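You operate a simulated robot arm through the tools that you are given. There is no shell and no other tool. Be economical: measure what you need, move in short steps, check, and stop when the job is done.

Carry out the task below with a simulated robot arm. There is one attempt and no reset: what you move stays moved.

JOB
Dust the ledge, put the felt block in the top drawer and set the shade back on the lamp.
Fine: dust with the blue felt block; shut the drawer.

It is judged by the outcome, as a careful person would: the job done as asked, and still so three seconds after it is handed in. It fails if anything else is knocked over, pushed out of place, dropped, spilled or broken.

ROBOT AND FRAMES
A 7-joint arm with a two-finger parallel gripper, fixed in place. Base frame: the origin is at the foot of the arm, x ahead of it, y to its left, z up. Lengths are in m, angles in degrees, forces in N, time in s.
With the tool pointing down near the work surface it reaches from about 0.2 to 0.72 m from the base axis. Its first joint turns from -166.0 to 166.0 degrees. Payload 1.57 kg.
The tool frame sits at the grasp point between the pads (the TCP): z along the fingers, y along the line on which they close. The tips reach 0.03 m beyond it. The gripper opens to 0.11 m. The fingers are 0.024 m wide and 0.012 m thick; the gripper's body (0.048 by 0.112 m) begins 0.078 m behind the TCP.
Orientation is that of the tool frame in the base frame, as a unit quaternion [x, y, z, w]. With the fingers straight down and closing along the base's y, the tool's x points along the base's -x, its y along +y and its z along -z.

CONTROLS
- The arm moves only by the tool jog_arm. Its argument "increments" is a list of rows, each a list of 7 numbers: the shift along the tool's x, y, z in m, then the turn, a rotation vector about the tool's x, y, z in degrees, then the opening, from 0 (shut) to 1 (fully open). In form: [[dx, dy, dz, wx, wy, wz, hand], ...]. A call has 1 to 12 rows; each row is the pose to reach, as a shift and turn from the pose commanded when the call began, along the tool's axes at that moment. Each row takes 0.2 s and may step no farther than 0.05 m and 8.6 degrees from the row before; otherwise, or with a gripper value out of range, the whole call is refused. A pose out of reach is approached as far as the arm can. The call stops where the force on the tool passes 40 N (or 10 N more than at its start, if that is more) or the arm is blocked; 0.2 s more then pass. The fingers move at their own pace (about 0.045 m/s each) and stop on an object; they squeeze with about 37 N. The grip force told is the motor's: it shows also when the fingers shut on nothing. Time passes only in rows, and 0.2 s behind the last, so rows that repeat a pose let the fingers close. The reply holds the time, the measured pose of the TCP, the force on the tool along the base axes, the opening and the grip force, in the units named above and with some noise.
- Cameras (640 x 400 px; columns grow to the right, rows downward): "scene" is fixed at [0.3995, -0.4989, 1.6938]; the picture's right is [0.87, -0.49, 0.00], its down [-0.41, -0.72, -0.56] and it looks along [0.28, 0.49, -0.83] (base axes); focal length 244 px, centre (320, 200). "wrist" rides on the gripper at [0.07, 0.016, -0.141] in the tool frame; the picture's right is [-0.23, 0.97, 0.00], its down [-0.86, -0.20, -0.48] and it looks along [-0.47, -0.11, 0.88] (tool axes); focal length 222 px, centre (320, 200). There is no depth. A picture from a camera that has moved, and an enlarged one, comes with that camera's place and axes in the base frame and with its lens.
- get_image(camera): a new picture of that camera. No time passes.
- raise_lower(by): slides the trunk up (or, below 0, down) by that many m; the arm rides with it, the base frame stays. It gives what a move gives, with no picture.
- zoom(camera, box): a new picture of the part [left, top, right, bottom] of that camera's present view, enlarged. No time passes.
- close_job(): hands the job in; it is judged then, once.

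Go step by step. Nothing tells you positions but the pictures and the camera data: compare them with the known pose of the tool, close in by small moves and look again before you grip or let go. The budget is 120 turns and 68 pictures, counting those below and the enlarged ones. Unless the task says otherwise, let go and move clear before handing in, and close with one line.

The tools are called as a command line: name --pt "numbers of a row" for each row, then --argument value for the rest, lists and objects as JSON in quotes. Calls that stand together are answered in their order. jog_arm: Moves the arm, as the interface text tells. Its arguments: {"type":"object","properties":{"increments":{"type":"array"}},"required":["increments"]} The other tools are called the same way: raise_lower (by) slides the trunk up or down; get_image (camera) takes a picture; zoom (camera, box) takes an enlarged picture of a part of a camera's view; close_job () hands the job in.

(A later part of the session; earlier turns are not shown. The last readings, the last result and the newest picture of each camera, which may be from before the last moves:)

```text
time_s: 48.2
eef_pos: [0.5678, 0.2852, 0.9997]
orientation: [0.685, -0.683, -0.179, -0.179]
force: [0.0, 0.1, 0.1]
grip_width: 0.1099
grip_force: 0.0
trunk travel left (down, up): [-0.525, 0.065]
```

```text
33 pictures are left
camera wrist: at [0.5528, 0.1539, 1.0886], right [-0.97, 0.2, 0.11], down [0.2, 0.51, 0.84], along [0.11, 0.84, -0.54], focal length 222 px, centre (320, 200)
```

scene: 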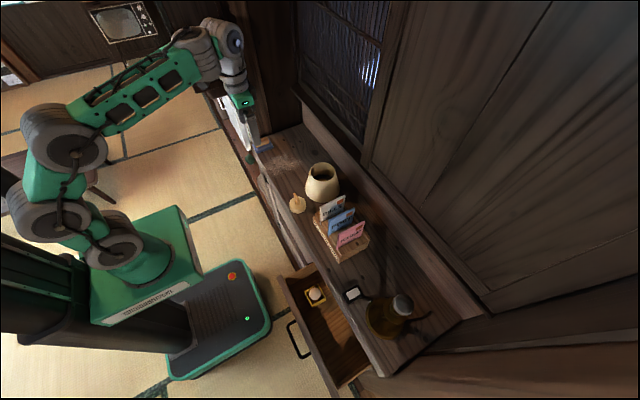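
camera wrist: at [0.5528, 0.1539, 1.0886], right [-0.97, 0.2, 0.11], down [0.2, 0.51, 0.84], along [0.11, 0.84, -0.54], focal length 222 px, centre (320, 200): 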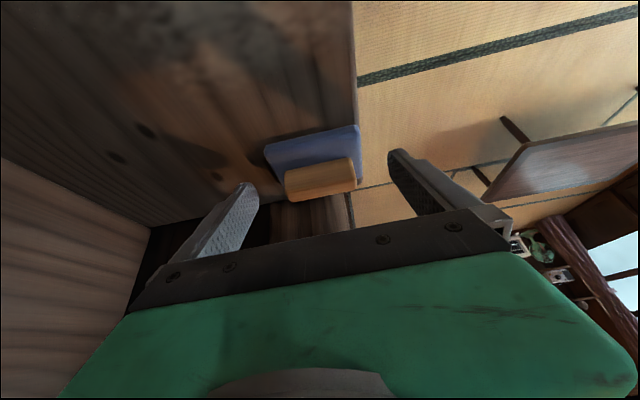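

The handle sits between the fingertips. Closing.

jog_arm --pt "0 0 0 0 0 0 0.4" --pt "0 0 0 0 0 0 0.4" --pt "0 0 0 0 0 0 0.3" --pt "0 0 0 0 0 0 0.3" --pt "0 0 0 0 0 0 0.3"

get_image --camera "wrist"

```text
time_s: 49.4
eef_pos: [0.5691, 0.285, 1.0007]
orientation: [0.684, -0.684, -0.178, -0.179]
force: [0.6, 0.4, 0.6]
grip_width: 0.059
grip_force: 31.3
trunk travel left (down, up): [-0.525, 0.065]
```

```text
32 pictures are left
camera wrist: at [0.5527, 0.1538, 1.0889], right [-0.97, 0.2, 0.11], down [0.2, 0.51, 0.84], along [0.11, 0.84, -0.54], focal length 222 px, centre (320, 200)
```

wrist: 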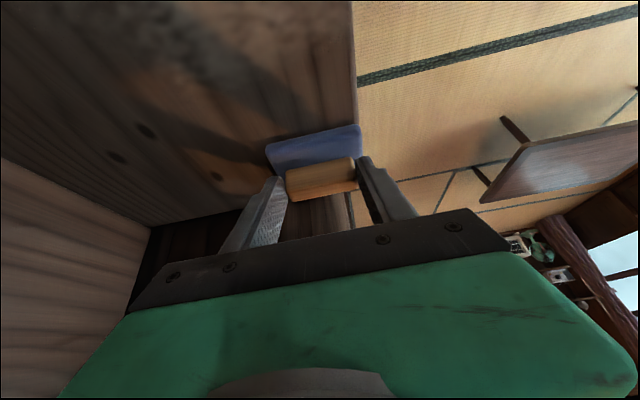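

The handle is held firmly. I'll start with one pass across the front strip of the dust with light pressure.

jog_arm --pt "0.0359 0 -0.0179 0 0 0 0.3" --pt "0.0708 0 -0.0374 0 0 0 0.3" --pt "0.1056 0 -0.057 0 0 0 0.3" --pt "0.1405 0 -0.0765 0 0 0 0.3" --pt "0.1667 0 -0.0912 0 0 0 0.3"

zoom --camera "scene" --box '[230, 110, 370, 220]'

```text
time_s: 50.6
eef_pos: [0.5702, 0.0958, 0.9992]
orientation: [0.685, -0.683, -0.178, -0.181]
force: [1.1, 2.1, 13.7]
grip_width: 0.0588
grip_force: 36.8
trunk travel left (down, up): [-0.525, 0.065]
```

```text
3.64 times, centred on (300, 165) of scene
camera zoom: at [0.3995, -0.4989, 1.6938], right [0.87, -0.49, 0.0], down [-0.41, -0.72, -0.56], along [0.28, 0.49, -0.83], focal length 886 px, centre (393, 327)
```

zoom: 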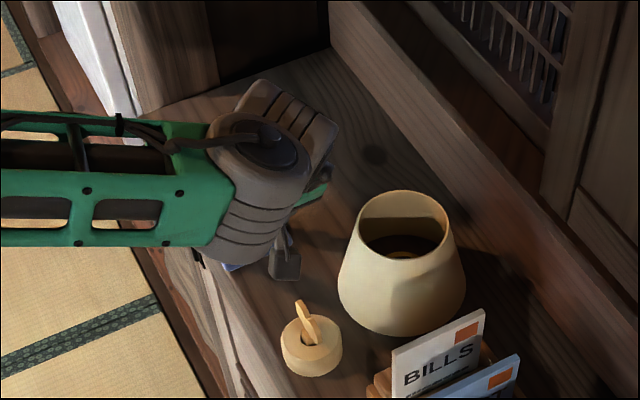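

Contact pressure is about 14 N and clearances look good. Continuing with passes farther back.

jog_arm --pt "-0.0218 -0.04 0.0122 0 0 0 0.3" --pt "-0.061 -0.04 0.0342 0 0 0 0.3" --pt "-0.1046 -0.04 0.0587 0 0 0 0.3" --pt "-0.1046 -0.08 0.0587 0 0 0 0.3" --pt "-0.0654 -0.08 0.0367 0 0 0 0.3" --pt "-0.0262 -0.08 0.0147 0 0 0 0.3"

zoom --camera "scene" --box '[230, 110, 370, 220]'

```text
time_s: 52.0
eef_pos: [0.6499, 0.1242, 1.0008]
orientation: [0.684, -0.684, -0.179, -0.179]
force: [-0.2, 0.1, -0.2]
grip_width: 0.0587
grip_force: 37.5
trunk travel left (down, up): [-0.525, 0.065]
```

```text
3.64 times, centred on (300, 165) of scene
camera zoom: at [0.3995, -0.4989, 1.6938], right [0.87, -0.49, 0.0], down [-0.41, -0.72, -0.56], along [0.28, 0.49, -0.83], focal length 886 px, centre (393, 327)
```

zoom: 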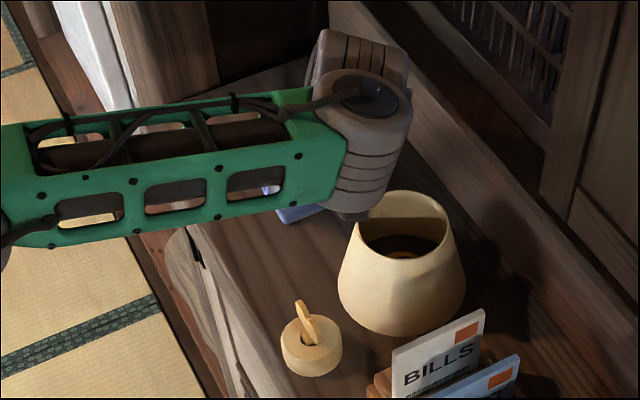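

Pressure faded at the back, so I'll repeat there pressing 4 mm lower, covering x up to 0.71 and the middle again.

jog_arm --pt "0.002 0 0.0035 0 0 0 0.3" --pt "-0.0372 0 0.0255 0 0 0 0.3" --pt "-0.0765 0 0.0475 0 0 0 0.3" --pt "-0.0765 -0.02 0.0475 0 0 0 0.3" --pt "-0.0372 -0.02 0.0255 0 0 0 0.3" --pt "0.002 -0.02 0.0035 0 0 0 0.3" --pt "0.002 0.02 0.0035 0 0 0 0.3" --pt "-0.0372 0.02 0.0255 0 0 0 0.3" --pt "-0.0765 0.02 0.0475 0 0 0 0.3" --pt "-0.0765 0.05 0.0475 0 0 0 0.3" --pt "-0.0372 0.05 0.0255 0 0 0 0.3" --pt "0.002 0.05 0.0035 0 0 0 0.3"

get_image --camera "wrist"

```text
time_s: 53.9
eef_pos: [0.6315, 0.1755, 0.9994]
orientation: [0.688, -0.68, -0.175, -0.183]
force: [2.1, 6.1, 11.7]
grip_width: 0.059
grip_force: 36.8
trunk travel left (down, up): [-0.525, 0.065]
stopped in row 9: the force on the tool passed its limit (the readings are from after the stop); the commanded pose is now the measured one
```

```text
29 pictures are left
camera wrist: at [0.6143, 0.0448, 1.0878], right [-0.98, 0.19, 0.1], down [0.18, 0.51, 0.84], along [0.11, 0.84, -0.54], focal length 222 px, centre (320, 200)
```

wrist: 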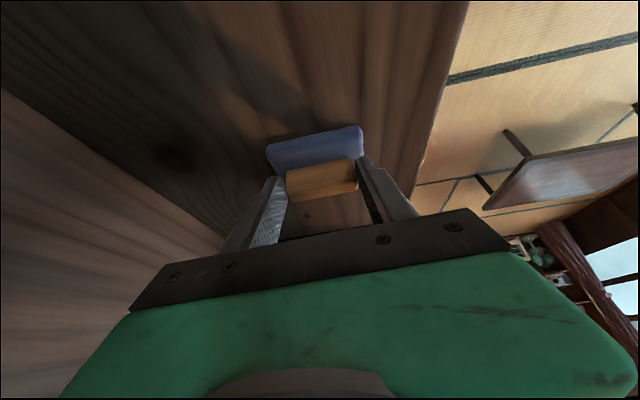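

The strokes covered the area. I'll lift the block and look for leftover dust.

jog_arm --pt "-0.02 0 -0.035 0 0 0 0.3" --pt "-0.04 0.03 -0.07 0 0 0 0.3" --pt "-0.06 0.06 -0.105 0 0 0 0.3" --pt "-0.08 0.1 -0.13 0 0 0 0.3" --pt "-0.07 0.14 -0.14 0 0 0 0.3"

zoom --camera "scene" --box '[200, 90, 380, 230]'

get_image --camera "wrist"

```text
refused: row 2 steps farther than a row can; nothing moved
```

```text
2.86 times, centred on (290, 160) of scene
camera zoom: at [0.3995, -0.4989, 1.6938], right [0.87, -0.49, 0.0], down [-0.41, -0.72, -0.56], along [0.28, 0.49, -0.83], focal length 696 px, centre (406, 314)
```

zoom: 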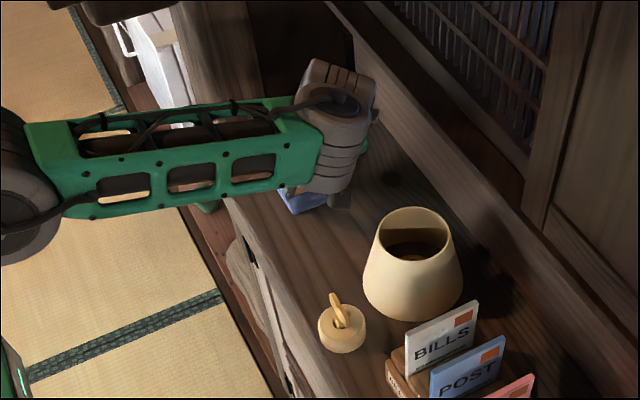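

```text
27 pictures are left
camera wrist: at [0.6143, 0.0448, 1.0878], right [-0.98, 0.19, 0.1], down [0.18, 0.51, 0.84], along [0.11, 0.84, -0.54], focal length 222 px, centre (320, 200)
```

wrist: 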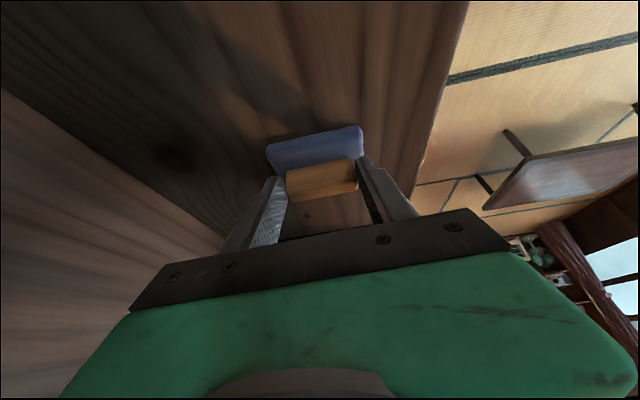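

The move was refused as too coarse. Redoing the lift with smaller steps, first straight up.

jog_arm --pt "-0.0196 0 -0.0349 0 0 0 0.3" --pt "-0.0392 0.02 -0.0698 0 0 0 0.3" --pt "-0.0588 0.045 -0.1047 0 0 0 0.3" --pt "-0.0637 0.09 -0.1134 0 0 0 0.3" --pt "-0.0637 0.135 -0.1134 0 0 0 0.3" --pt "-0.0637 0.18 -0.1134 0 0 0 0.3"

zoom --camera "scene" --box '[200, 90, 380, 230]'

```text
time_s: 55.3
eef_pos: [0.4477, 0.1741, 1.1256]
orientation: [0.687, -0.682, -0.175, -0.18]
force: [-0.2, 0.4, -0.8]
grip_width: 0.0589
grip_force: 37.1
trunk travel left (down, up): [-0.525, 0.065]
```

```text
2.86 times, centred on (290, 160) of scene
camera zoom: at [0.3995, -0.4989, 1.6938], right [0.87, -0.49, 0.0], down [-0.41, -0.72, -0.56], along [0.28, 0.49, -0.83], focal length 696 px, centre (406, 314)
```

zoom: 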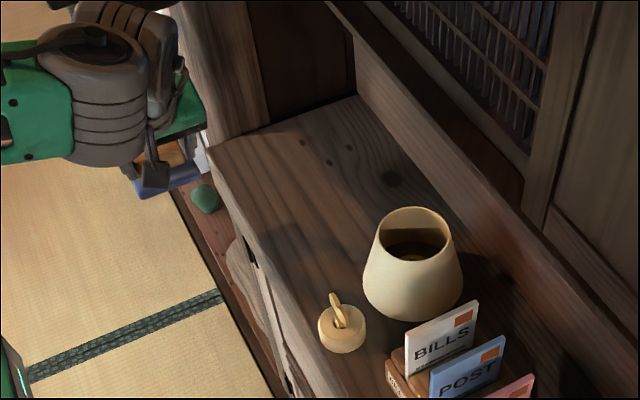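

The ledge is clean. Now I'll carry the block toward the drawer while turning 90° about the vertical, so the hand leans back toward the robot and the block fits between the drawer front and the ledge edge.

jog_arm --pt "0.0381 0 -0.0212 3.976 0 7.15 0.3" --pt "0.0762 0 -0.0424 7.95 0 14.3 0.3" --pt "0.1143 0 -0.0636 11.93 0 21.45 0.3" --pt "0.1524 0 -0.0848 15.9 0 28.6 0.3" --pt "0.1905 0 -0.106 19.88 0 35.75 0.3" --pt "0.2286 0 -0.1272 23.86 0 42.9 0.3" --pt "0.2667 0 -0.1484 27.83 0 50.05 0.3" --pt "0.3048 0 -0.1696 31.8 0 57.2 0.3" --pt "0.3429 0 -0.1908 35.78 0 64.35 0.3" --pt "0.381 0 -0.212 39.76 0 71.5 0.3" --pt "0.4191 0 -0.2332 43.7 0 78.6 0.3"

```text
time_s: 57.7
eef_pos: [0.453, -0.3087, 1.1225]
orientation: [-0.002, 0.967, 0.002, 0.256]
force: [0.2, -0.7, 0.2]
grip_width: 0.0587
grip_force: 36.7
trunk travel left (down, up): [-0.525, 0.065]
```

Orientation is right: block hanging flat, hand leaning back. Moving above the drawer's empty right-hand part.

jog_arm --pt "0.0165 -0.03 0.03 0 0 0 0.3" --pt "0.033 -0.06 0.06 0 0 0 0.3" --pt "0.0495 -0.09 0.089 0 0 0 0.3" --pt "0.066 -0.12 0.119 0 0 0 0.3" --pt "0.0825 -0.151 0.1487 0 0 0 0.3"

zoom --camera "scene" --box '[240, 250, 400, 390]'

get_image --camera "wrist"

```text
time_s: 58.9
eef_pos: [0.4558, -0.4596, 0.9528]
orientation: [-0.004, 0.967, 0.001, 0.255]
force: [0.4, -1.0, -0.6]
grip_width: 0.0588
grip_force: 37.3
trunk travel left (down, up): [-0.525, 0.065]
```

```text
2.86 times, centred on (320, 320) of scene
camera zoom: at [0.3995, -0.4989, 1.6938], right [0.87, -0.49, 0.0], down [-0.41, -0.72, -0.56], along [0.28, 0.49, -0.83], focal length 696 px, centre (320, -143)
```

zoom: 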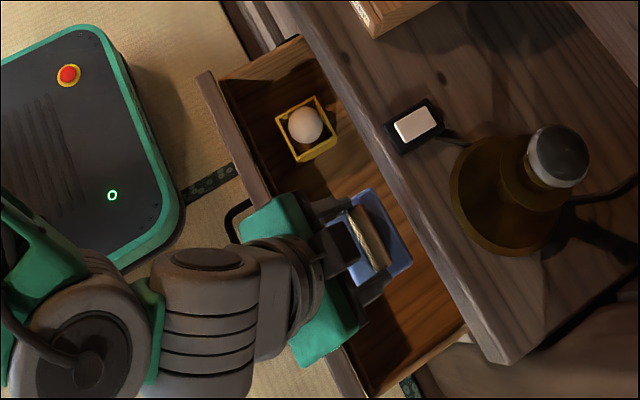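

```text
24 pictures are left
camera wrist: at [0.325, -0.446, 1.0416], right [0.19, 0.98, 0.11], down [0.51, -0.2, 0.84], along [0.84, -0.1, -0.53], focal length 222 px, centre (320, 200)
```

wrist: 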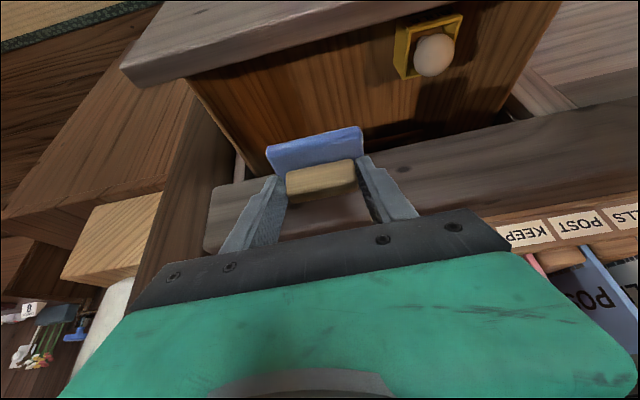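

The drop zone is clear. The drawer front's top edge is about z 0.846, so I'll tip the hand 8° more upright to clear it, and descend to z ≈ 0.80.

jog_arm --pt "-0.0095 0 0.005 0 4 0 0.3" --pt "0.0152 0 0.0488 0 8 0 0.3" --pt "0.04 0 0.0923 0 8 0 0.3" --pt "0.0647 0 0.1358 0 8 0 0.3"

zoom --camera "scene" --box '[270, 270, 370, 380]'

```text
refused: row 2 steps farther than a row can; nothing moved
```

```text
3.64 times, centred on (320, 325) of scene
camera zoom: at [0.3995, -0.4989, 1.6938], right [0.87, -0.49, 0.0], down [-0.41, -0.72, -0.56], along [0.28, 0.49, -0.83], focal length 886 px, centre (320, -254)
```

zoom: 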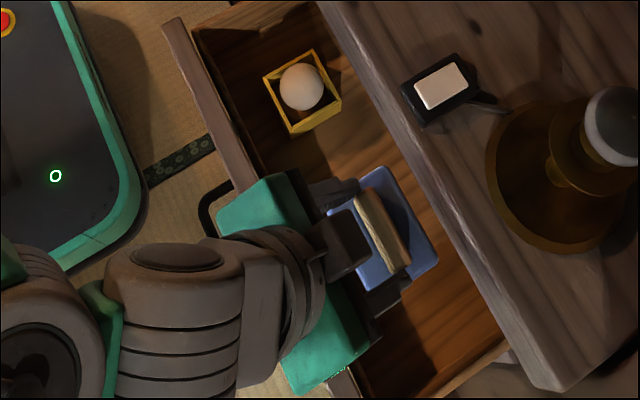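

Step too large in one row; redoing it with finer rows.

jog_arm --pt "-0.0095 0 0.005 0 4 0 0.3" --pt "0.009 0 0.038 0 8 0 0.3" --pt "0.028 0 0.071 0 8 0 0.3" --pt "0.046 0 0.103 0 8 0 0.3" --pt "0.0647 0 0.1358 0 8 0 0.3"

```text
time_s: 60.1
eef_pos: [0.4656, -0.4586, 0.805]
orientation: [-0.003, 0.982, 0.0, 0.188]
force: [0.0, -0.2, -0.8]
grip_width: 0.0589
grip_force: 37.0
trunk travel left (down, up): [-0.525, 0.065]
```

zoom --camera "scene" --box '[270, 270, 370, 380]'

```text
3.64 times, centred on (320, 325) of scene
camera zoom: at [0.3995, -0.4989, 1.6938], right [0.87, -0.49, 0.0], down [-0.41, -0.72, -0.56], along [0.28, 0.49, -0.83], focal length 886 px, centre (320, -254)
```

zoom: 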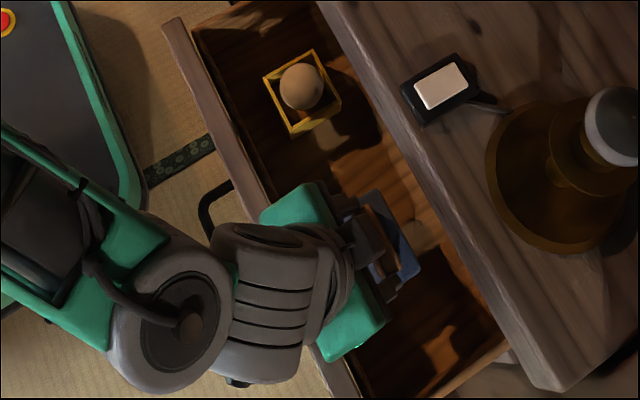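

Clear all round. Descending gently toward the drawer floor.

jog_arm --pt "0.0037 0 0.0093 0 0 0 0.3" --pt "0.0074 0 0.0186 0 0 0 0.3" --pt "0.0111 0 0.0279 0 0 0 0.3"

jog_arm --pt "0.0019 0 0.0046 0 0 0 0.3" --pt "0.003 0 0.0074 0 0 0 0.3"

```text
time_s: 60.9
eef_pos: [0.4649, -0.4595, 0.7743]
orientation: [-0.003, 0.982, 0.0, 0.188]
force: [0.1, 0.1, -0.4]
grip_width: 0.059
grip_force: 36.9
trunk travel left (down, up): [-0.525, 0.065]
```

```text
time_s: 61.5
eef_pos: [0.4641, -0.4599, 0.7663]
orientation: [-0.004, 0.982, 0.001, 0.188]
force: [0.9, 0.4, 0.4]
grip_width: 0.0588
grip_force: 36.7
trunk travel left (down, up): [-0.525, 0.065]
```

jog_arm --pt "-0.003 0 0.0056 0 0 0 0.3" --pt "-0.001 0 0.0105 0 0 0 0.3"

zoom --camera "scene" --box '[290, 290, 360, 370]'

```text
time_s: 62.1
eef_pos: [0.4718, -0.46, 0.7631]
orientation: [-0.005, 0.981, -0.004, 0.191]
force: [-1.0, 4.9, 32.3]
grip_width: 0.0586
grip_force: 36.7
trunk travel left (down, up): [-0.525, 0.065]
```

```text
5.00 times, centred on (325, 330) of scene
camera zoom: at [0.3995, -0.4989, 1.6938], right [0.87, -0.49, 0.0], down [-0.41, -0.72, -0.56], along [0.28, 0.49, -0.83], focal length 1218 px, centre (295, -450)
```

zoom: 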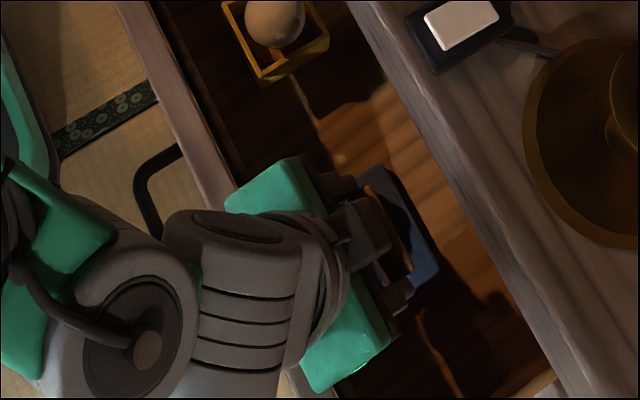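

The block has touched the drawer floor. Ease 2 mm up, open, then lift straight along the tool axis.

jog_arm --pt "-0.0007 0 -0.0019 0 0 0 0.3" --pt "-0.0007 0 -0.0019 0 0 0 0.7" --pt "-0.0007 0 -0.0019 0 0 0 0.8" --pt "-0.0007 0 -0.0019 0 0 0 0.8"

jog_arm --pt "0 0 -0.03 0 0 0 0.8" --pt "0 0 -0.06 0 0 0 0.8" --pt "-0.02 0 -0.1 0 0 0 0.8" --pt "-0.04 0 -0.14 0 0 0 0.8" --pt "-0.06 0 -0.18 0 0 0 0.8" --pt "-0.07 0 -0.22 0 0 0 0.8"

get_image --camera "wrist"

```text
time_s: 63.1
eef_pos: [0.4705, -0.4585, 0.7584]
orientation: [-0.003, 0.982, 0.002, 0.186]
force: [0.1, -0.1, -0.4]
grip_width: 0.0881
grip_force: 0.1
trunk travel left (down, up): [-0.525, 0.065]
```

```text
time_s: 64.5
eef_pos: [0.455, -0.4576, 0.9877]
orientation: [-0.003, 0.982, 0.0, 0.187]
force: [-0.8, -0.3, -0.3]
grip_width: 0.0881
grip_force: 0.1
trunk travel left (down, up): [-0.525, 0.065]
```

```text
20 pictures are left
camera wrist: at [0.3371, -0.4428, 1.0938], right [0.21, 0.97, 0.09], down [0.62, -0.2, 0.76], along [0.76, -0.1, -0.65], focal length 222 px, centre (320, 200)
```

wrist: 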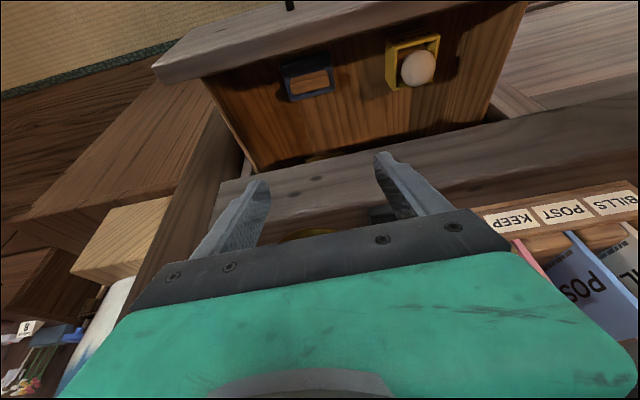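

The felt block lies flat in the drawer beside the bulb box. To shut the drawer I'll push its bar with the fronts of both fingers, so I'm moving in front of the handle.

jog_arm --pt "0.036 0.012 -0.014 0 0 0 0.45" --pt "0.072 0.025 -0.028 0 0 0 0.45" --pt "0.108 0.037 -0.043 0 0 0 0.45" --pt "0.144 0.049 -0.057 0 0 0 0.45" --pt "0.16 0.049 -0.017 0 0 0 0.45" --pt "0.176 0.049 0.023 0 0 0 0.45" --pt "0.192 0.049 0.063 0 0 0 0.45" --pt "0.208 0.049 0.103 0 0 0 0.45" --pt "0.223 0.049 0.143 0 0 0 0.45"

zoom --camera "scene" --box '[240, 250, 400, 390]'

```text
time_s: 66.5
eef_pos: [0.2981, -0.4099, 0.7743]
orientation: [-0.002, 0.982, 0.0, 0.187]
force: [0.1, -0.7, -0.4]
grip_width: 0.0495
grip_force: 0.1
trunk travel left (down, up): [-0.525, 0.065]
```

```text
2.86 times, centred on (320, 320) of scene
camera zoom: at [0.3995, -0.4989, 1.6938], right [0.87, -0.49, 0.0], down [-0.41, -0.72, -0.56], along [0.28, 0.49, -0.83], focal length 696 px, centre (320, -143)
```

zoom: 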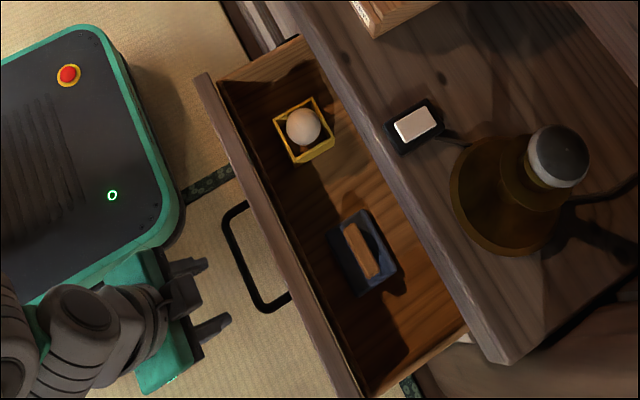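

Fingers are in front of the bar, and everything in the drawer sits below the rim. Pushing slowly forward.

jog_arm --pt "-0.0149 0 0.0059 0 0 0 0.45" --pt "-0.0279 0 0.011 0 0 0 0.45" --pt "-0.0419 0 0.0165 0 0 0 0.45" --pt "-0.0558 0 0.022 0 0 0 0.45" --pt "-0.0698 0 0.0275 0 0 0 0.45" --pt "-0.0837 0 0.033 0 0 0 0.45" --pt "-0.0977 0 0.0385 0 0 0 0.45" --pt "-0.1116 0 0.044 0 0 0 0.45" --pt "-0.1256 0 0.0495 0 0 0 0.45" --pt "-0.1395 0 0.055 0 0 0 0.45" --pt "-0.1535 0 0.0606 0 0 0 0.45" --pt "-0.1674 0 0.0661 0 0 0 0.45"

```text
time_s: 69.1
eef_pos: [0.4808, -0.4101, 0.7758]
orientation: [-0.003, 0.982, 0.0, 0.187]
force: [-0.3, 0.7, -0.8]
grip_width: 0.0493
grip_force: 0.1
trunk travel left (down, up): [-0.525, 0.065]
```

jog_arm --pt "-0.0074 0 0.0029 0 0 0 0.45" --pt "-0.013 0 0.0051 0 0 0 0.45" --pt "-0.0186 0 0.0073 0 0 0 0.45" --pt "-0.0223 0 0.0088 0 0 0 0.45"

zoom --camera "scene" --box '[270, 250, 430, 390]'

```text
time_s: 70.2
eef_pos: [0.4954, -0.4045, 0.7692]
orientation: [0.0, 0.984, 0.005, 0.179]
force: [-22.8, -5.0, 0.8]
grip_width: 0.045
grip_force: 0.0
trunk travel left (down, up): [-0.525, 0.065]
stopped in row 4: the force on the tool passed its limit (the readings are from after the stop); the commanded pose is now the measured one
```

```text
2.86 times, centred on (350, 320) of scene
camera zoom: at [0.3995, -0.4989, 1.6938], right [0.87, -0.49, 0.0], down [-0.41, -0.72, -0.56], along [0.28, 0.49, -0.83], focal length 696 px, centre (234, -143)
```

zoom: 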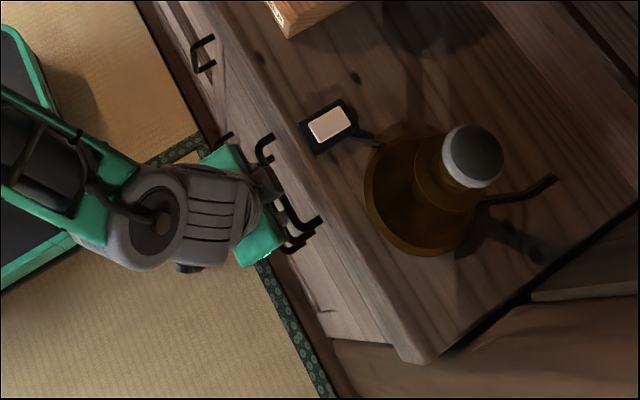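

The drawer is shut against its stop (TCP within 1 mm of the closed position). I'll back off, rise, and take a close look at the lamp from the front.

jog_arm --pt "0.028 0 -0.01 0 0 0 0.45" --pt "0.066 0 -0.025 0 0 0 0.45" --pt "0.049 0 -0.07 0 0 0 0.45" --pt "0.033 0 -0.114 0 0 0 0.45" --pt "0.016 0 -0.158 0 0 0 0.6" --pt "-0.001 0 -0.202 0 0 0 0.8" --pt "-0.018 0 -0.247 0 0 0 1" --pt "-0.034 0 -0.291 0 0 0 1" --pt "-0.05 0 -0.334 0 0 0 1"

get_image --camera "wrist"

```text
time_s: 72.2
eef_pos: [0.4307, -0.4084, 1.0976]
orientation: [-0.001, 0.983, 0.004, 0.181]
force: [-0.6, -0.5, -0.3]
grip_width: 0.1101
grip_force: 0.0
trunk travel left (down, up): [-0.525, 0.065]
```

```text
17 pictures are left
camera wrist: at [0.3146, -0.3948, 1.2045], right [0.21, 0.97, 0.09], down [0.63, -0.2, 0.75], along [0.75, -0.1, -0.66], focal length 222 px, centre (320, 200)
```

wrist: 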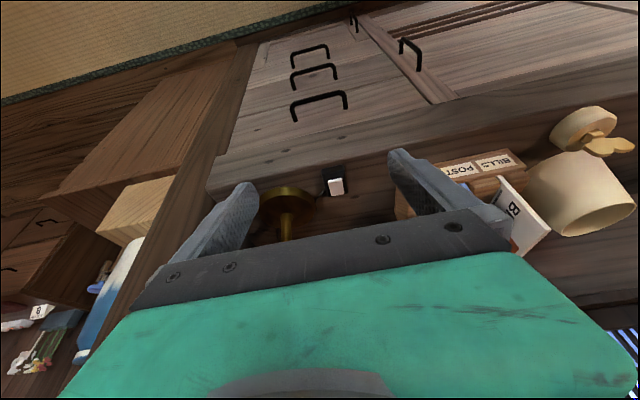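

The drawer is shut. Lamp axis is ≈ (0.609, -0.499): flange at z ≈ 1.067, socket and bulb up to ≈ 1.155. I'll carry the shade with the hand pitched about 35° for reach; raising the trunk and moving to view the shade.

raise_lower --by 0.06

jog_arm --pt "-0.015 0.042 -0.002 0 -1.6 0 1" --pt "-0.03 0.084 -0.003 0 -3.2 0 1" --pt "-0.045 0.126 -0.005 0 -4.8 0 1" --pt "-0.06 0.168 -0.007 0 -6.4 0 1" --pt "-0.075 0.21 -0.008 0 -8 0 1" --pt "-0.09 0.252 -0.01 0 -9.6 0 1" --pt "-0.105 0.294 -0.012 0 -11.2 0 1" --pt "-0.12 0.336 -0.014 0 -12.7 0 1" --pt "-0.134 0.378 -0.015 0 -14.1 0 1"

get_image --camera "wrist"

```text
time_s: 73.2
eef_pos: [0.4303, -0.4091, 1.1564]
orientation: [-0.002, 0.983, 0.004, 0.182]
force: [0.2, 0.1, -0.5]
grip_width: 0.1101
grip_force: 0.0
trunk travel left (down, up): [-0.585, 0.005]
```

```text
time_s: 75.2
eef_pos: [0.5486, -0.0302, 1.2207]
orientation: [-0.001, 0.954, 0.004, 0.3]
force: [0.1, 0.8, 0.4]
grip_width: 0.1099
grip_force: 0.1
trunk travel left (down, up): [-0.585, 0.005]
```

```text
16 pictures are left
camera wrist: at [0.4102, -0.0161, 1.2968], right [0.18, 0.97, 0.14], down [0.43, -0.2, 0.88], along [0.89, -0.1, -0.45], focal length 222 px, centre (320, 200)
```

wrist: 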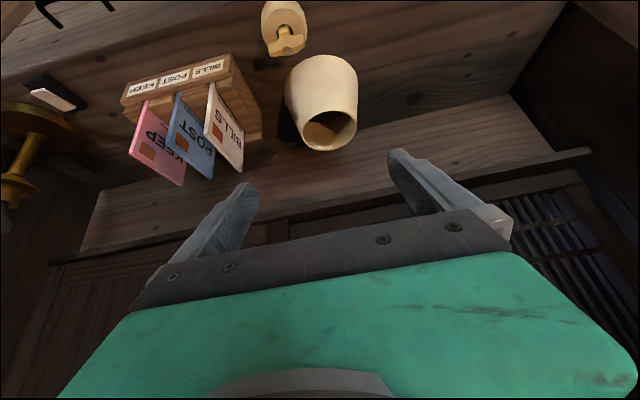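

The shade is in clear view. Enlarging it for exact measurements.

zoom --camera "wrist" --box '[265, 45, 377, 157]'

```text
3.57 times, centred on (321, 101) of wrist
camera zoom: at [0.4102, -0.0161, 1.2968], right [0.18, 0.97, 0.14], down [0.43, -0.2, 0.88], along [0.89, -0.1, -0.45], focal length 793 px, centre (316, 554)
```

zoom: 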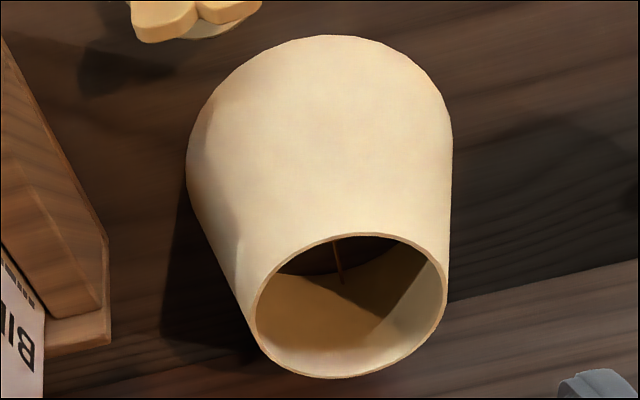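

Shade axis is at (0.685, -0.014), bottom dia ≈ 0.13, top rim dia ≈ 0.087 at z ≈ 1.037. I'll centre on it and stop 9 cm short along the tool axis.

jog_arm --pt "0 0.006 0.043 0 0 0 1" --pt "0 0.012 0.085 0 0 0 1" --pt "0 0.016 0.127 0 0 0 1"

get_image --camera "wrist"

```text
time_s: 76.0
eef_pos: [0.6214, -0.0151, 1.1189]
orientation: [-0.001, 0.954, 0.004, 0.301]
force: [-0.4, 0.3, 0.2]
grip_width: 0.11
grip_force: 0.1
trunk travel left (down, up): [-0.585, 0.005]
```

```text
14 pictures are left
camera wrist: at [0.483, -0.0006, 1.1937], right [0.18, 0.97, 0.14], down [0.43, -0.2, 0.88], along [0.89, -0.1, -0.45], focal length 222 px, centre (320, 200)
```

wrist: 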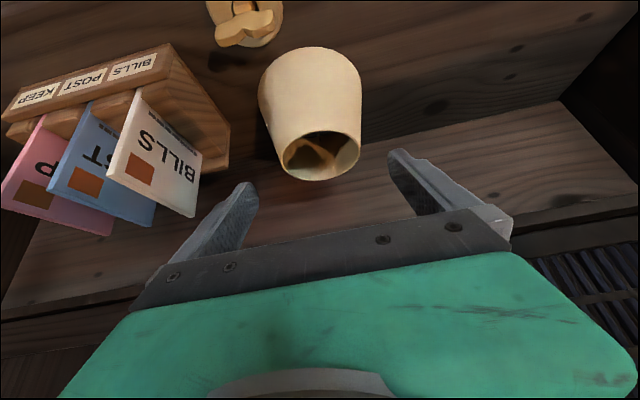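

The prediction matches to a pixel. Advancing along the axis to straddle the shade's upper part.

jog_arm --pt "0 0.001 0.03 0 0 0 1" --pt "0 0.001 0.06 0 0 0 1" --pt "0 0.001 0.08 0 0 0 1" --pt "0.001 0.001 0.091 0 0 0 1"

get_image --camera "wrist"

```text
time_s: 77.0
eef_pos: [0.6711, -0.0121, 1.0422]
orientation: [-0.001, 0.954, 0.005, 0.3]
force: [-1.9, -1.3, 4.1]
grip_width: 0.1099
grip_force: 0.2
trunk travel left (down, up): [-0.585, 0.005]
```

```text
13 pictures are left
camera wrist: at [0.5349, 0.0019, 1.1185], right [0.18, 0.97, 0.14], down [0.43, -0.2, 0.88], along [0.89, -0.1, -0.45], focal length 222 px, centre (320, 200)
```

wrist: 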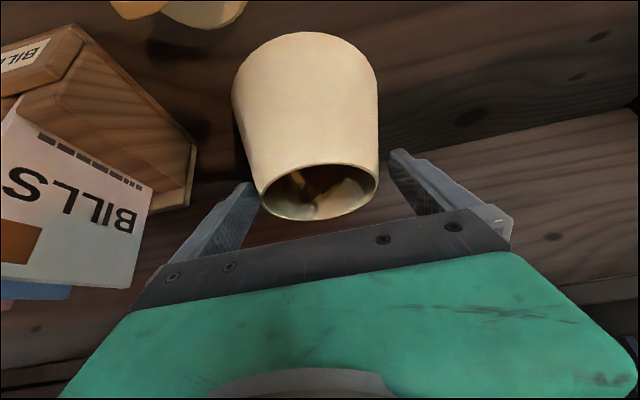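

The shade is between the fingers, slightly off-centre. I'll shift 2 mm right and close.

jog_arm --pt "0 -0.0025 0 0 0 0 1" --pt "0 -0.0025 0 0 0 0 0.85" --pt "0 -0.0025 0 0 0 0 0.7" --pt "0 -0.0025 0 0 0 0 0.7" --pt "0 -0.0025 0 0 0 0 0.7"

```text
time_s: 78.2
eef_pos: [0.6733, -0.0147, 1.042]
orientation: [-0.001, 0.954, 0.004, 0.301]
force: [0.1, 0.0, -0.1]
grip_width: 0.1046
grip_force: 36.9
trunk travel left (down, up): [-0.585, 0.005]
```

Gripped at 10.5 cm width. A small test lift next.

jog_arm --pt "-0.0115 0 -0.0164 0 0 0 0.7" --pt "-0.023 0 -0.0328 0 0 0 0.7" --pt "-0.0345 0 -0.049 0 0 0 0.7"

get_image --camera "wrist"

```text
time_s: 79.0
eef_pos: [0.6742, -0.0157, 1.1026]
orientation: [-0.001, 0.954, 0.004, 0.301]
force: [0.3, 1.1, -0.2]
grip_width: 0.1049
grip_force: 36.8
trunk travel left (down, up): [-0.585, 0.005]
```

```text
12 pictures are left
camera wrist: at [0.5349, -0.0014, 1.1785], right [0.18, 0.97, 0.14], down [0.43, -0.2, 0.88], along [0.89, -0.1, -0.45], focal length 222 px, centre (320, 200)
```

wrist: 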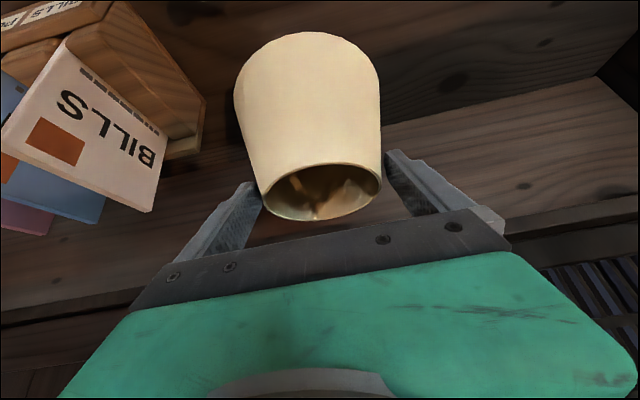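

The shade lifted level. I'll take one enlarged look inside at its fitting.

zoom --camera "wrist" --box '[230, 30, 390, 230]'

```text
2.00 times, centred on (310, 130) of wrist
camera zoom: at [0.5349, -0.0014, 1.1785], right [0.18, 0.97, 0.14], down [0.43, -0.2, 0.88], along [0.89, -0.1, -0.45], focal length 444 px, centre (340, 340)
```

zoom: 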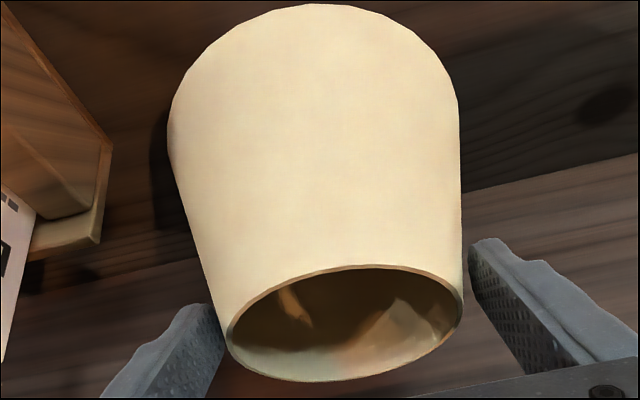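

The shade is held level, with its axis ≈ 1.2 cm ahead of the TCP and its bottom 9.7 cm below it. I'll raise it well above the bulb height, then swing to the lamp, yawing 37°.

jog_arm --pt "-0.023 0 -0.0328 0 0 0 0.7" --pt "-0.046 0 -0.0656 0 0 0 0.7" --pt "-0.069 0 -0.0984 0 0 0 0.7" --pt "-0.092 0 -0.1312 0 0 0 0.7" --pt "-0.115 0 -0.164 0 0 0 0.7"

jog_arm --pt "0.006 -0.047 -0.004 2.12 0 3.03 0.7" --pt "0.012 -0.094 -0.008 4.24 0 6.06 0.7" --pt "0.018 -0.141 -0.013 6.36 0 9.09 0.7" --pt "0.024 -0.188 -0.017 8.48 0 12.1 0.7" --pt "0.03 -0.235 -0.021 10.6 0 15.15 0.7" --pt "0.036 -0.282 -0.026 12.7 0 18.2 0.7" --pt "0.042 -0.329 -0.03 14.8 0 21.2 0.7" --pt "0.048 -0.376 -0.034 17 0 24.2 0.7" --pt "0.054 -0.423 -0.039 19.1 0 27.3 0.7" --pt "0.06 -0.47 -0.043 21.2 0 30.3 0.7"

get_image --camera "scene"

```text
time_s: 80.2
eef_pos: [0.6735, -0.0172, 1.3041]
orientation: [-0.002, 0.954, 0.004, 0.301]
force: [0.0, 0.1, -0.5]
grip_width: 0.103
grip_force: 36.9
trunk travel left (down, up): [-0.585, 0.005]
```

```text
time_s: 82.4
eef_pos: [0.6014, -0.4908, 1.3002]
orientation: [0.303, 0.905, -0.091, 0.284]
force: [0.3, -0.5, 0.0]
grip_width: 0.1028
grip_force: 37.4
trunk travel left (down, up): [-0.585, 0.005]
```

```text
10 pictures are left
```

scene: 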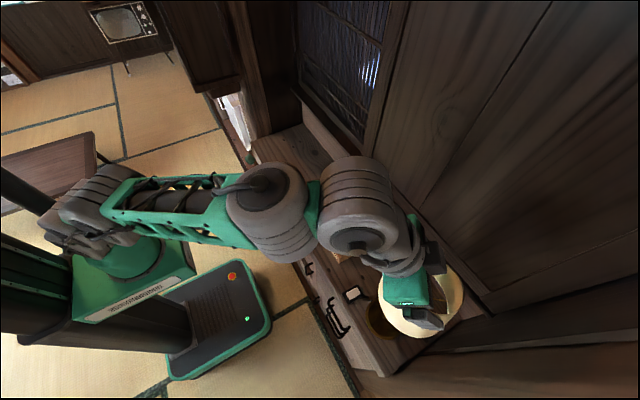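

Reach is fine and the shade is above the lamp. Checking alignment with the wrist camera.

get_image --camera "wrist"

```text
9 pictures are left
camera wrist: at [0.5009, -0.396, 1.376], right [0.73, 0.67, 0.14], down [0.22, -0.42, 0.88], along [0.64, -0.61, -0.46], focal length 222 px, centre (320, 200)
```

wrist: 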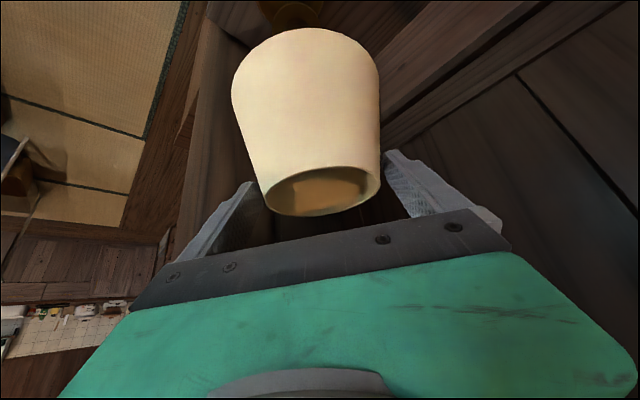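

Shade axis computes to (0.611, -0.498), matching the lamp estimate. I'll enlarge the visible lamp base edge to refine it.

zoom --camera "wrist" --box '[230, 0, 390, 60]'

```text
4.00 times, centred on (310, 30) of wrist
camera zoom: at [0.5009, -0.396, 1.376], right [0.73, 0.67, 0.14], down [0.22, -0.42, 0.88], along [0.64, -0.61, -0.46], focal length 888 px, centre (360, 880)
```

zoom: 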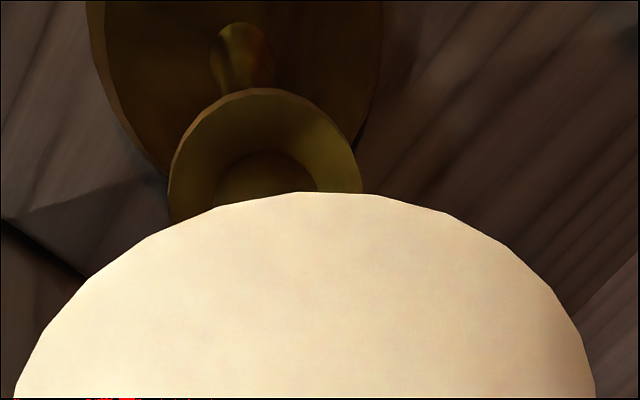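

The lamp centre is about 2 mm to the right of the shade axis. I'll correct and lower in small steps, watching the force.

jog_arm --pt "0.001 0.002 -0.0006 0 0 0 0.7" --pt "0.0124 0.0018 0.0158 0 0 0 0.7" --pt "0.0238 0.0017 0.0323 0 0 0 0.7" --pt "0.0351 0.0015 0.0487 0 0 0 0.7" --pt "0.0465 0.0014 0.0652 0 0 0 0.7" --pt "0.0579 0.0013 0.0816 0 0 0 0.7"

get_image --camera "wrist"

```text
time_s: 83.8
eef_pos: [0.6014, -0.4842, 1.2007]
orientation: [0.301, 0.906, -0.091, 0.283]
force: [0.1, 0.4, -0.7]
grip_width: 0.1027
grip_force: 37.2
trunk travel left (down, up): [-0.585, 0.005]
```

```text
7 pictures are left
camera wrist: at [0.5005, -0.3904, 1.2764], right [0.73, 0.67, 0.14], down [0.22, -0.42, 0.88], along [0.64, -0.61, -0.46], focal length 222 px, centre (320, 200)
```

wrist: 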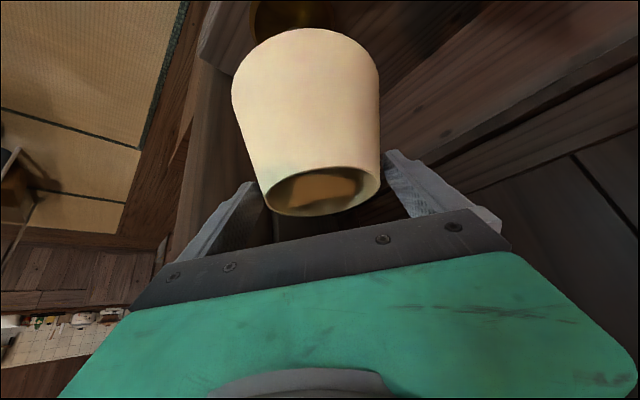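

Measured position drifted ~5 mm in y. I'll check alignment against the base once more before going lower.

zoom --camera "wrist" --box '[220, 0, 400, 225]'

```text
1.78 times, centred on (310, 112) of wrist
camera zoom: at [0.5005, -0.3904, 1.2764], right [0.73, 0.67, 0.14], down [0.22, -0.42, 0.88], along [0.64, -0.61, -0.46], focal length 395 px, centre (338, 356)
```

zoom: 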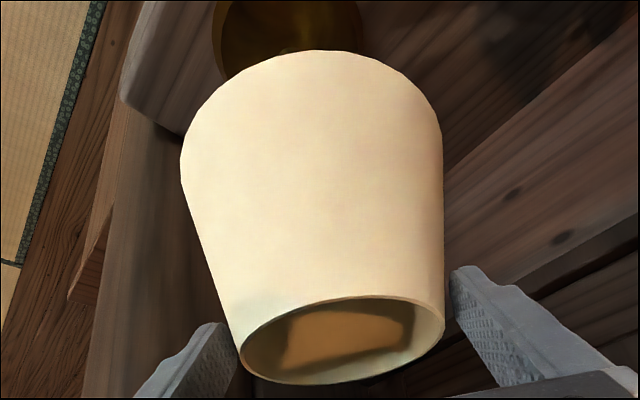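

The lamp position is confirmed at (0.6115, -0.4963); the shade is ~6 mm off in y. Correcting, then lowering 4 cm.

jog_arm --pt "-0.0023 -0.0054 0.0016 0 0 0 0.7" --pt "-0.0023 -0.0054 0.0016 0 0 0 0.7" --pt "0.0034 -0.0055 0.0098 0 0 0 0.7" --pt "0.0091 -0.0055 0.018 0 0 0 0.7" --pt "0.0148 -0.0056 0.0263 0 0 0 0.7" --pt "0.0205 -0.0057 0.0345 0 0 0 0.7"

```text
time_s: 85.2
eef_pos: [0.6006, -0.4903, 1.1607]
orientation: [0.302, 0.905, -0.092, 0.286]
force: [-0.6, -0.3, -0.3]
grip_width: 0.1022
grip_force: 37.5
trunk travel left (down, up): [-0.585, 0.005]
```

Aligned within ~2 mm, with no contact. Lowering further in fine steps.

jog_arm --pt "0.0057 0 0.0082 0 0 0 0.7" --pt "0.0114 0 0.0164 0 0 0 0.7" --pt "0.0171 0 0.0247 0 0 0 0.7"

jog_arm --pt "0.0028 0 0.0041 0 0 0 0.7" --pt "0.0057 0 0.0082 0 0 0 0.7"

```text
time_s: 85.9
eef_pos: [0.6061, -0.4947, 1.1579]
orientation: [0.3, 0.901, -0.099, 0.298]
force: [3.2, -2.3, 8.4]
grip_width: 0.1025
grip_force: 36.8
trunk travel left (down, up): [-0.585, 0.005]
stopped in row 3: the force on the tool passed its limit (the readings are from after the stop); the commanded pose is now the measured one
```

```text
time_s: 86.7
eef_pos: [0.605, -0.4928, 1.1566]
orientation: [0.299, 0.898, -0.102, 0.306]
force: [-4.5, 3.5, 9.0]
grip_width: 0.1026
grip_force: 36.7
trunk travel left (down, up): [-0.585, 0.005]
stopped in row 2: the force on the tool passed its limit (the readings are from after the stop); the commanded pose is now the measured one
```

Contact at TCP z ≈ 1.157, higher than expected. I'll look at the shade and lamp from the scene camera.

zoom --camera "scene" --box '[350, 240, 480, 360]'

```text
3.33 times, centred on (415, 300) of scene
camera zoom: at [0.3995, -0.4989, 1.6938], right [0.87, -0.49, 0.0], down [-0.41, -0.72, -0.56], along [0.28, 0.49, -0.83], focal length 812 px, centre (3, -133)
```

zoom: 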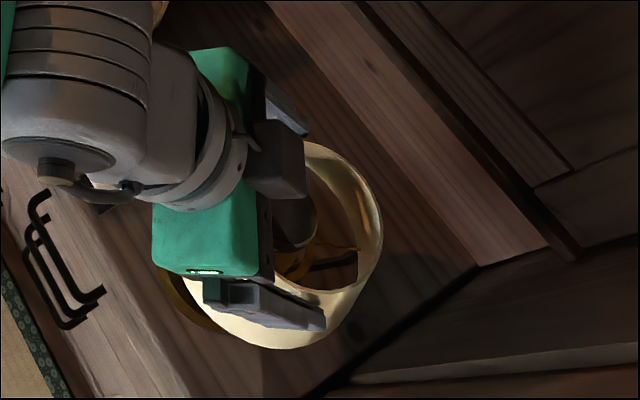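

The bulb is already through the shade's ring, but the shade tilted slightly when it touched. I'll ease up 1.5 cm, restore the hand's pitch and check the tilt.

jog_arm --pt "-0.0045 0 -0.006 0 1.5 0 0.7" --pt "-0.0092 0 -0.0119 0 3 0 0.7" --pt "-0.0092 0 -0.0119 0 3 0 0.7"

get_image --camera "wrist"

```text
time_s: 87.5
eef_pos: [0.6053, -0.495, 1.1686]
orientation: [0.302, 0.907, -0.091, 0.278]
force: [0.2, -0.9, -0.5]
grip_width: 0.1021
grip_force: 36.8
trunk travel left (down, up): [-0.585, 0.005]
```

```text
4 pictures are left
camera wrist: at [0.5063, -0.4005, 1.247], right [0.73, 0.67, 0.13], down [0.23, -0.42, 0.88], along [0.64, -0.61, -0.47], focal length 222 px, centre (320, 200)
```

wrist: 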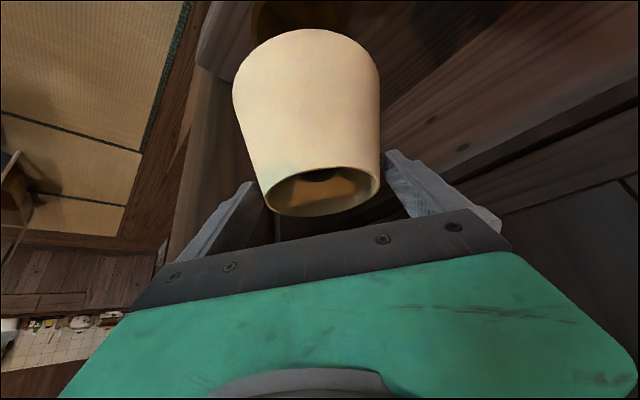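

Relative to the hand the shade hasn't pivoted, and the bulb shows centred inside it; the fitting ring is low in the shade, so that contact was it meeting the flange. I'll re-centre by ~6 mm, relevel, and lower gently to contact.

jog_arm --pt "0.005 0.0023 -0.0034 0 -0.9 0 0.7" --pt "0.005 0.0023 -0.0034 0 -0.9 0 0.7" --pt "0.0072 0.0023 -0.0001 0 -0.9 0 0.7" --pt "0.0084 0.0023 0.0016 0 -0.9 0 0.7"

```text
time_s: 88.5
eef_pos: [0.6031, -0.4887, 1.1619]
orientation: [0.3, 0.905, -0.094, 0.286]
force: [0.4, 0.1, -0.5]
grip_width: 0.1029
grip_force: 36.9
trunk travel left (down, up): [-0.585, 0.005]
```

Well centred now. Lowering in 2 mm steps.

jog_arm --pt "0.0011 0 0.0017 0 0 0 0.7" --pt "0.0022 0 0.0033 0 0 0 0.7"

jog_arm --pt "0.0011 0 0.0017 0 0 0 0.7"

```text
time_s: 89.1
eef_pos: [0.6016, -0.4876, 1.1592]
orientation: [0.3, 0.905, -0.095, 0.286]
force: [0.6, 0.3, 3.2]
grip_width: 0.1025
grip_force: 37.1
trunk travel left (down, up): [-0.585, 0.005]
```

```text
time_s: 89.5
eef_pos: [0.603, -0.4889, 1.1601]
orientation: [0.3, 0.904, -0.096, 0.288]
force: [-1.2, 0.7, 8.5]
grip_width: 0.1023
grip_force: 37.0
trunk travel left (down, up): [-0.585, 0.005]
```

Contact repeats at the same height while centred. One enlarged look at the ring before release.

zoom --camera "scene" --box '[385, 255, 450, 325]'

```text
5.71 times, centred on (418, 290) of scene
camera zoom: at [0.3995, -0.4989, 1.6938], right [0.87, -0.49, 0.0], down [-0.41, -0.72, -0.56], along [0.28, 0.49, -0.83], focal length 1392 px, centre (-237, -314)
```

zoom: 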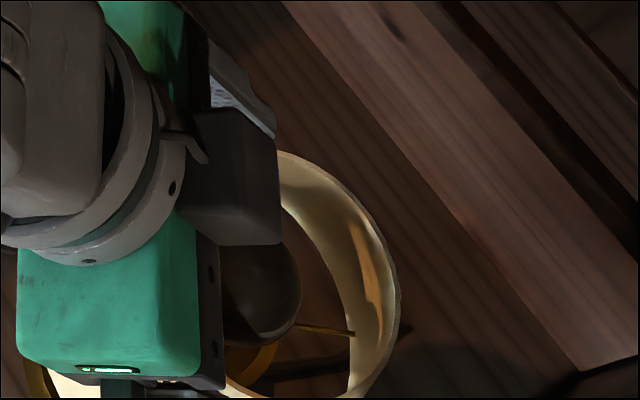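

The spider wire meets the shade wall at z ≈ 1.065, level with the lamp flange, and the bulb is through the ring, so it is seated. Opening the fingers, then withdrawing slowly along the tool axis.

jog_arm --pt "0 0 0 0 0 0 0.85" --pt "0 0 0 0 0 0 1" --pt "0 0 0 0 0 0 1" --pt "0 0 0 0 0 0 1"

jog_arm --pt "0 0 -0.01 0 0 0 1" --pt "0 0 -0.02 0 0 0 1" --pt "0 0 -0.035 0 0 0 1" --pt "0 0 -0.055 0 0 0 1" --pt "0 0 -0.08 0 0 0 1" --pt "0 0 -0.11 0 0 0 1"

get_image --camera "wrist"

```text
time_s: 90.5
eef_pos: [0.6029, -0.4889, 1.1573]
orientation: [0.301, 0.905, -0.095, 0.285]
force: [0.7, 0.2, 0.9]
grip_width: 0.1101
grip_force: 0.0
trunk travel left (down, up): [-0.585, 0.005]
```

```text
time_s: 91.9
eef_pos: [0.5519, -0.4494, 1.2467]
orientation: [0.301, 0.905, -0.094, 0.285]
force: [0.6, -0.2, -1.6]
grip_width: 0.1101
grip_force: 0.1
trunk travel left (down, up): [-0.585, 0.005]
```

```text
2 pictures are left
camera wrist: at [0.451, -0.3547, 1.3223], right [0.73, 0.67, 0.13], down [0.22, -0.41, 0.88], along [0.65, -0.62, -0.45], focal length 222 px, centre (320, 200)
```

wrist: 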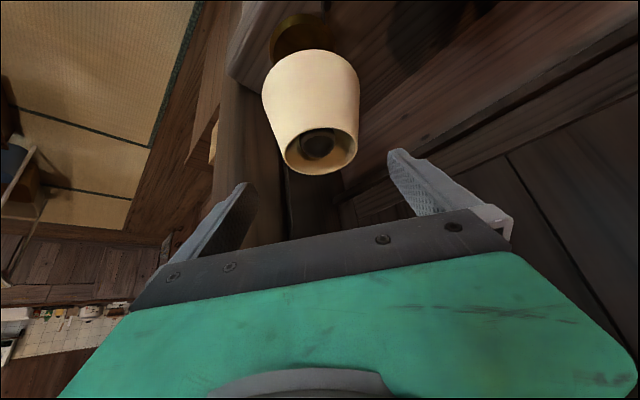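

The shade sits level on the lamp with the bulb centred. Moving the arm well clear, then a final scene check.

jog_arm --pt "0 0 -0.03 0 4 0 1" --pt "0 0.01 -0.06 0 8 0 1" --pt "0.02 0.04 -0.08 0 12 0 1" --pt "0.04 0.07 -0.1 0 16 0 1" --pt "0.05 0.11 -0.11 0 20 0 1" --pt "0.06 0.15 -0.11 0 20 0 1" --pt "0.06 0.19 -0.11 0 20 0 1"

get_image --camera "scene"

```text
time_s: 93.5
eef_pos: [0.5772, -0.2319, 1.3005]
orientation: [0.312, 0.941, -0.041, 0.124]
force: [0.7, 0.5, 0.0]
grip_width: 0.1101
grip_force: 0.1
trunk travel left (down, up): [-0.585, 0.005]
```

```text
1 pictures are left
```

scene: 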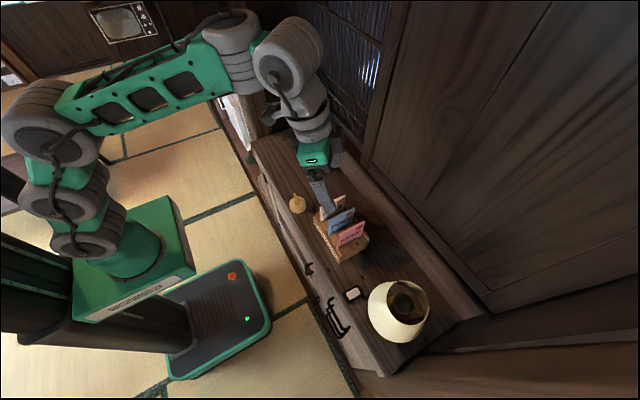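

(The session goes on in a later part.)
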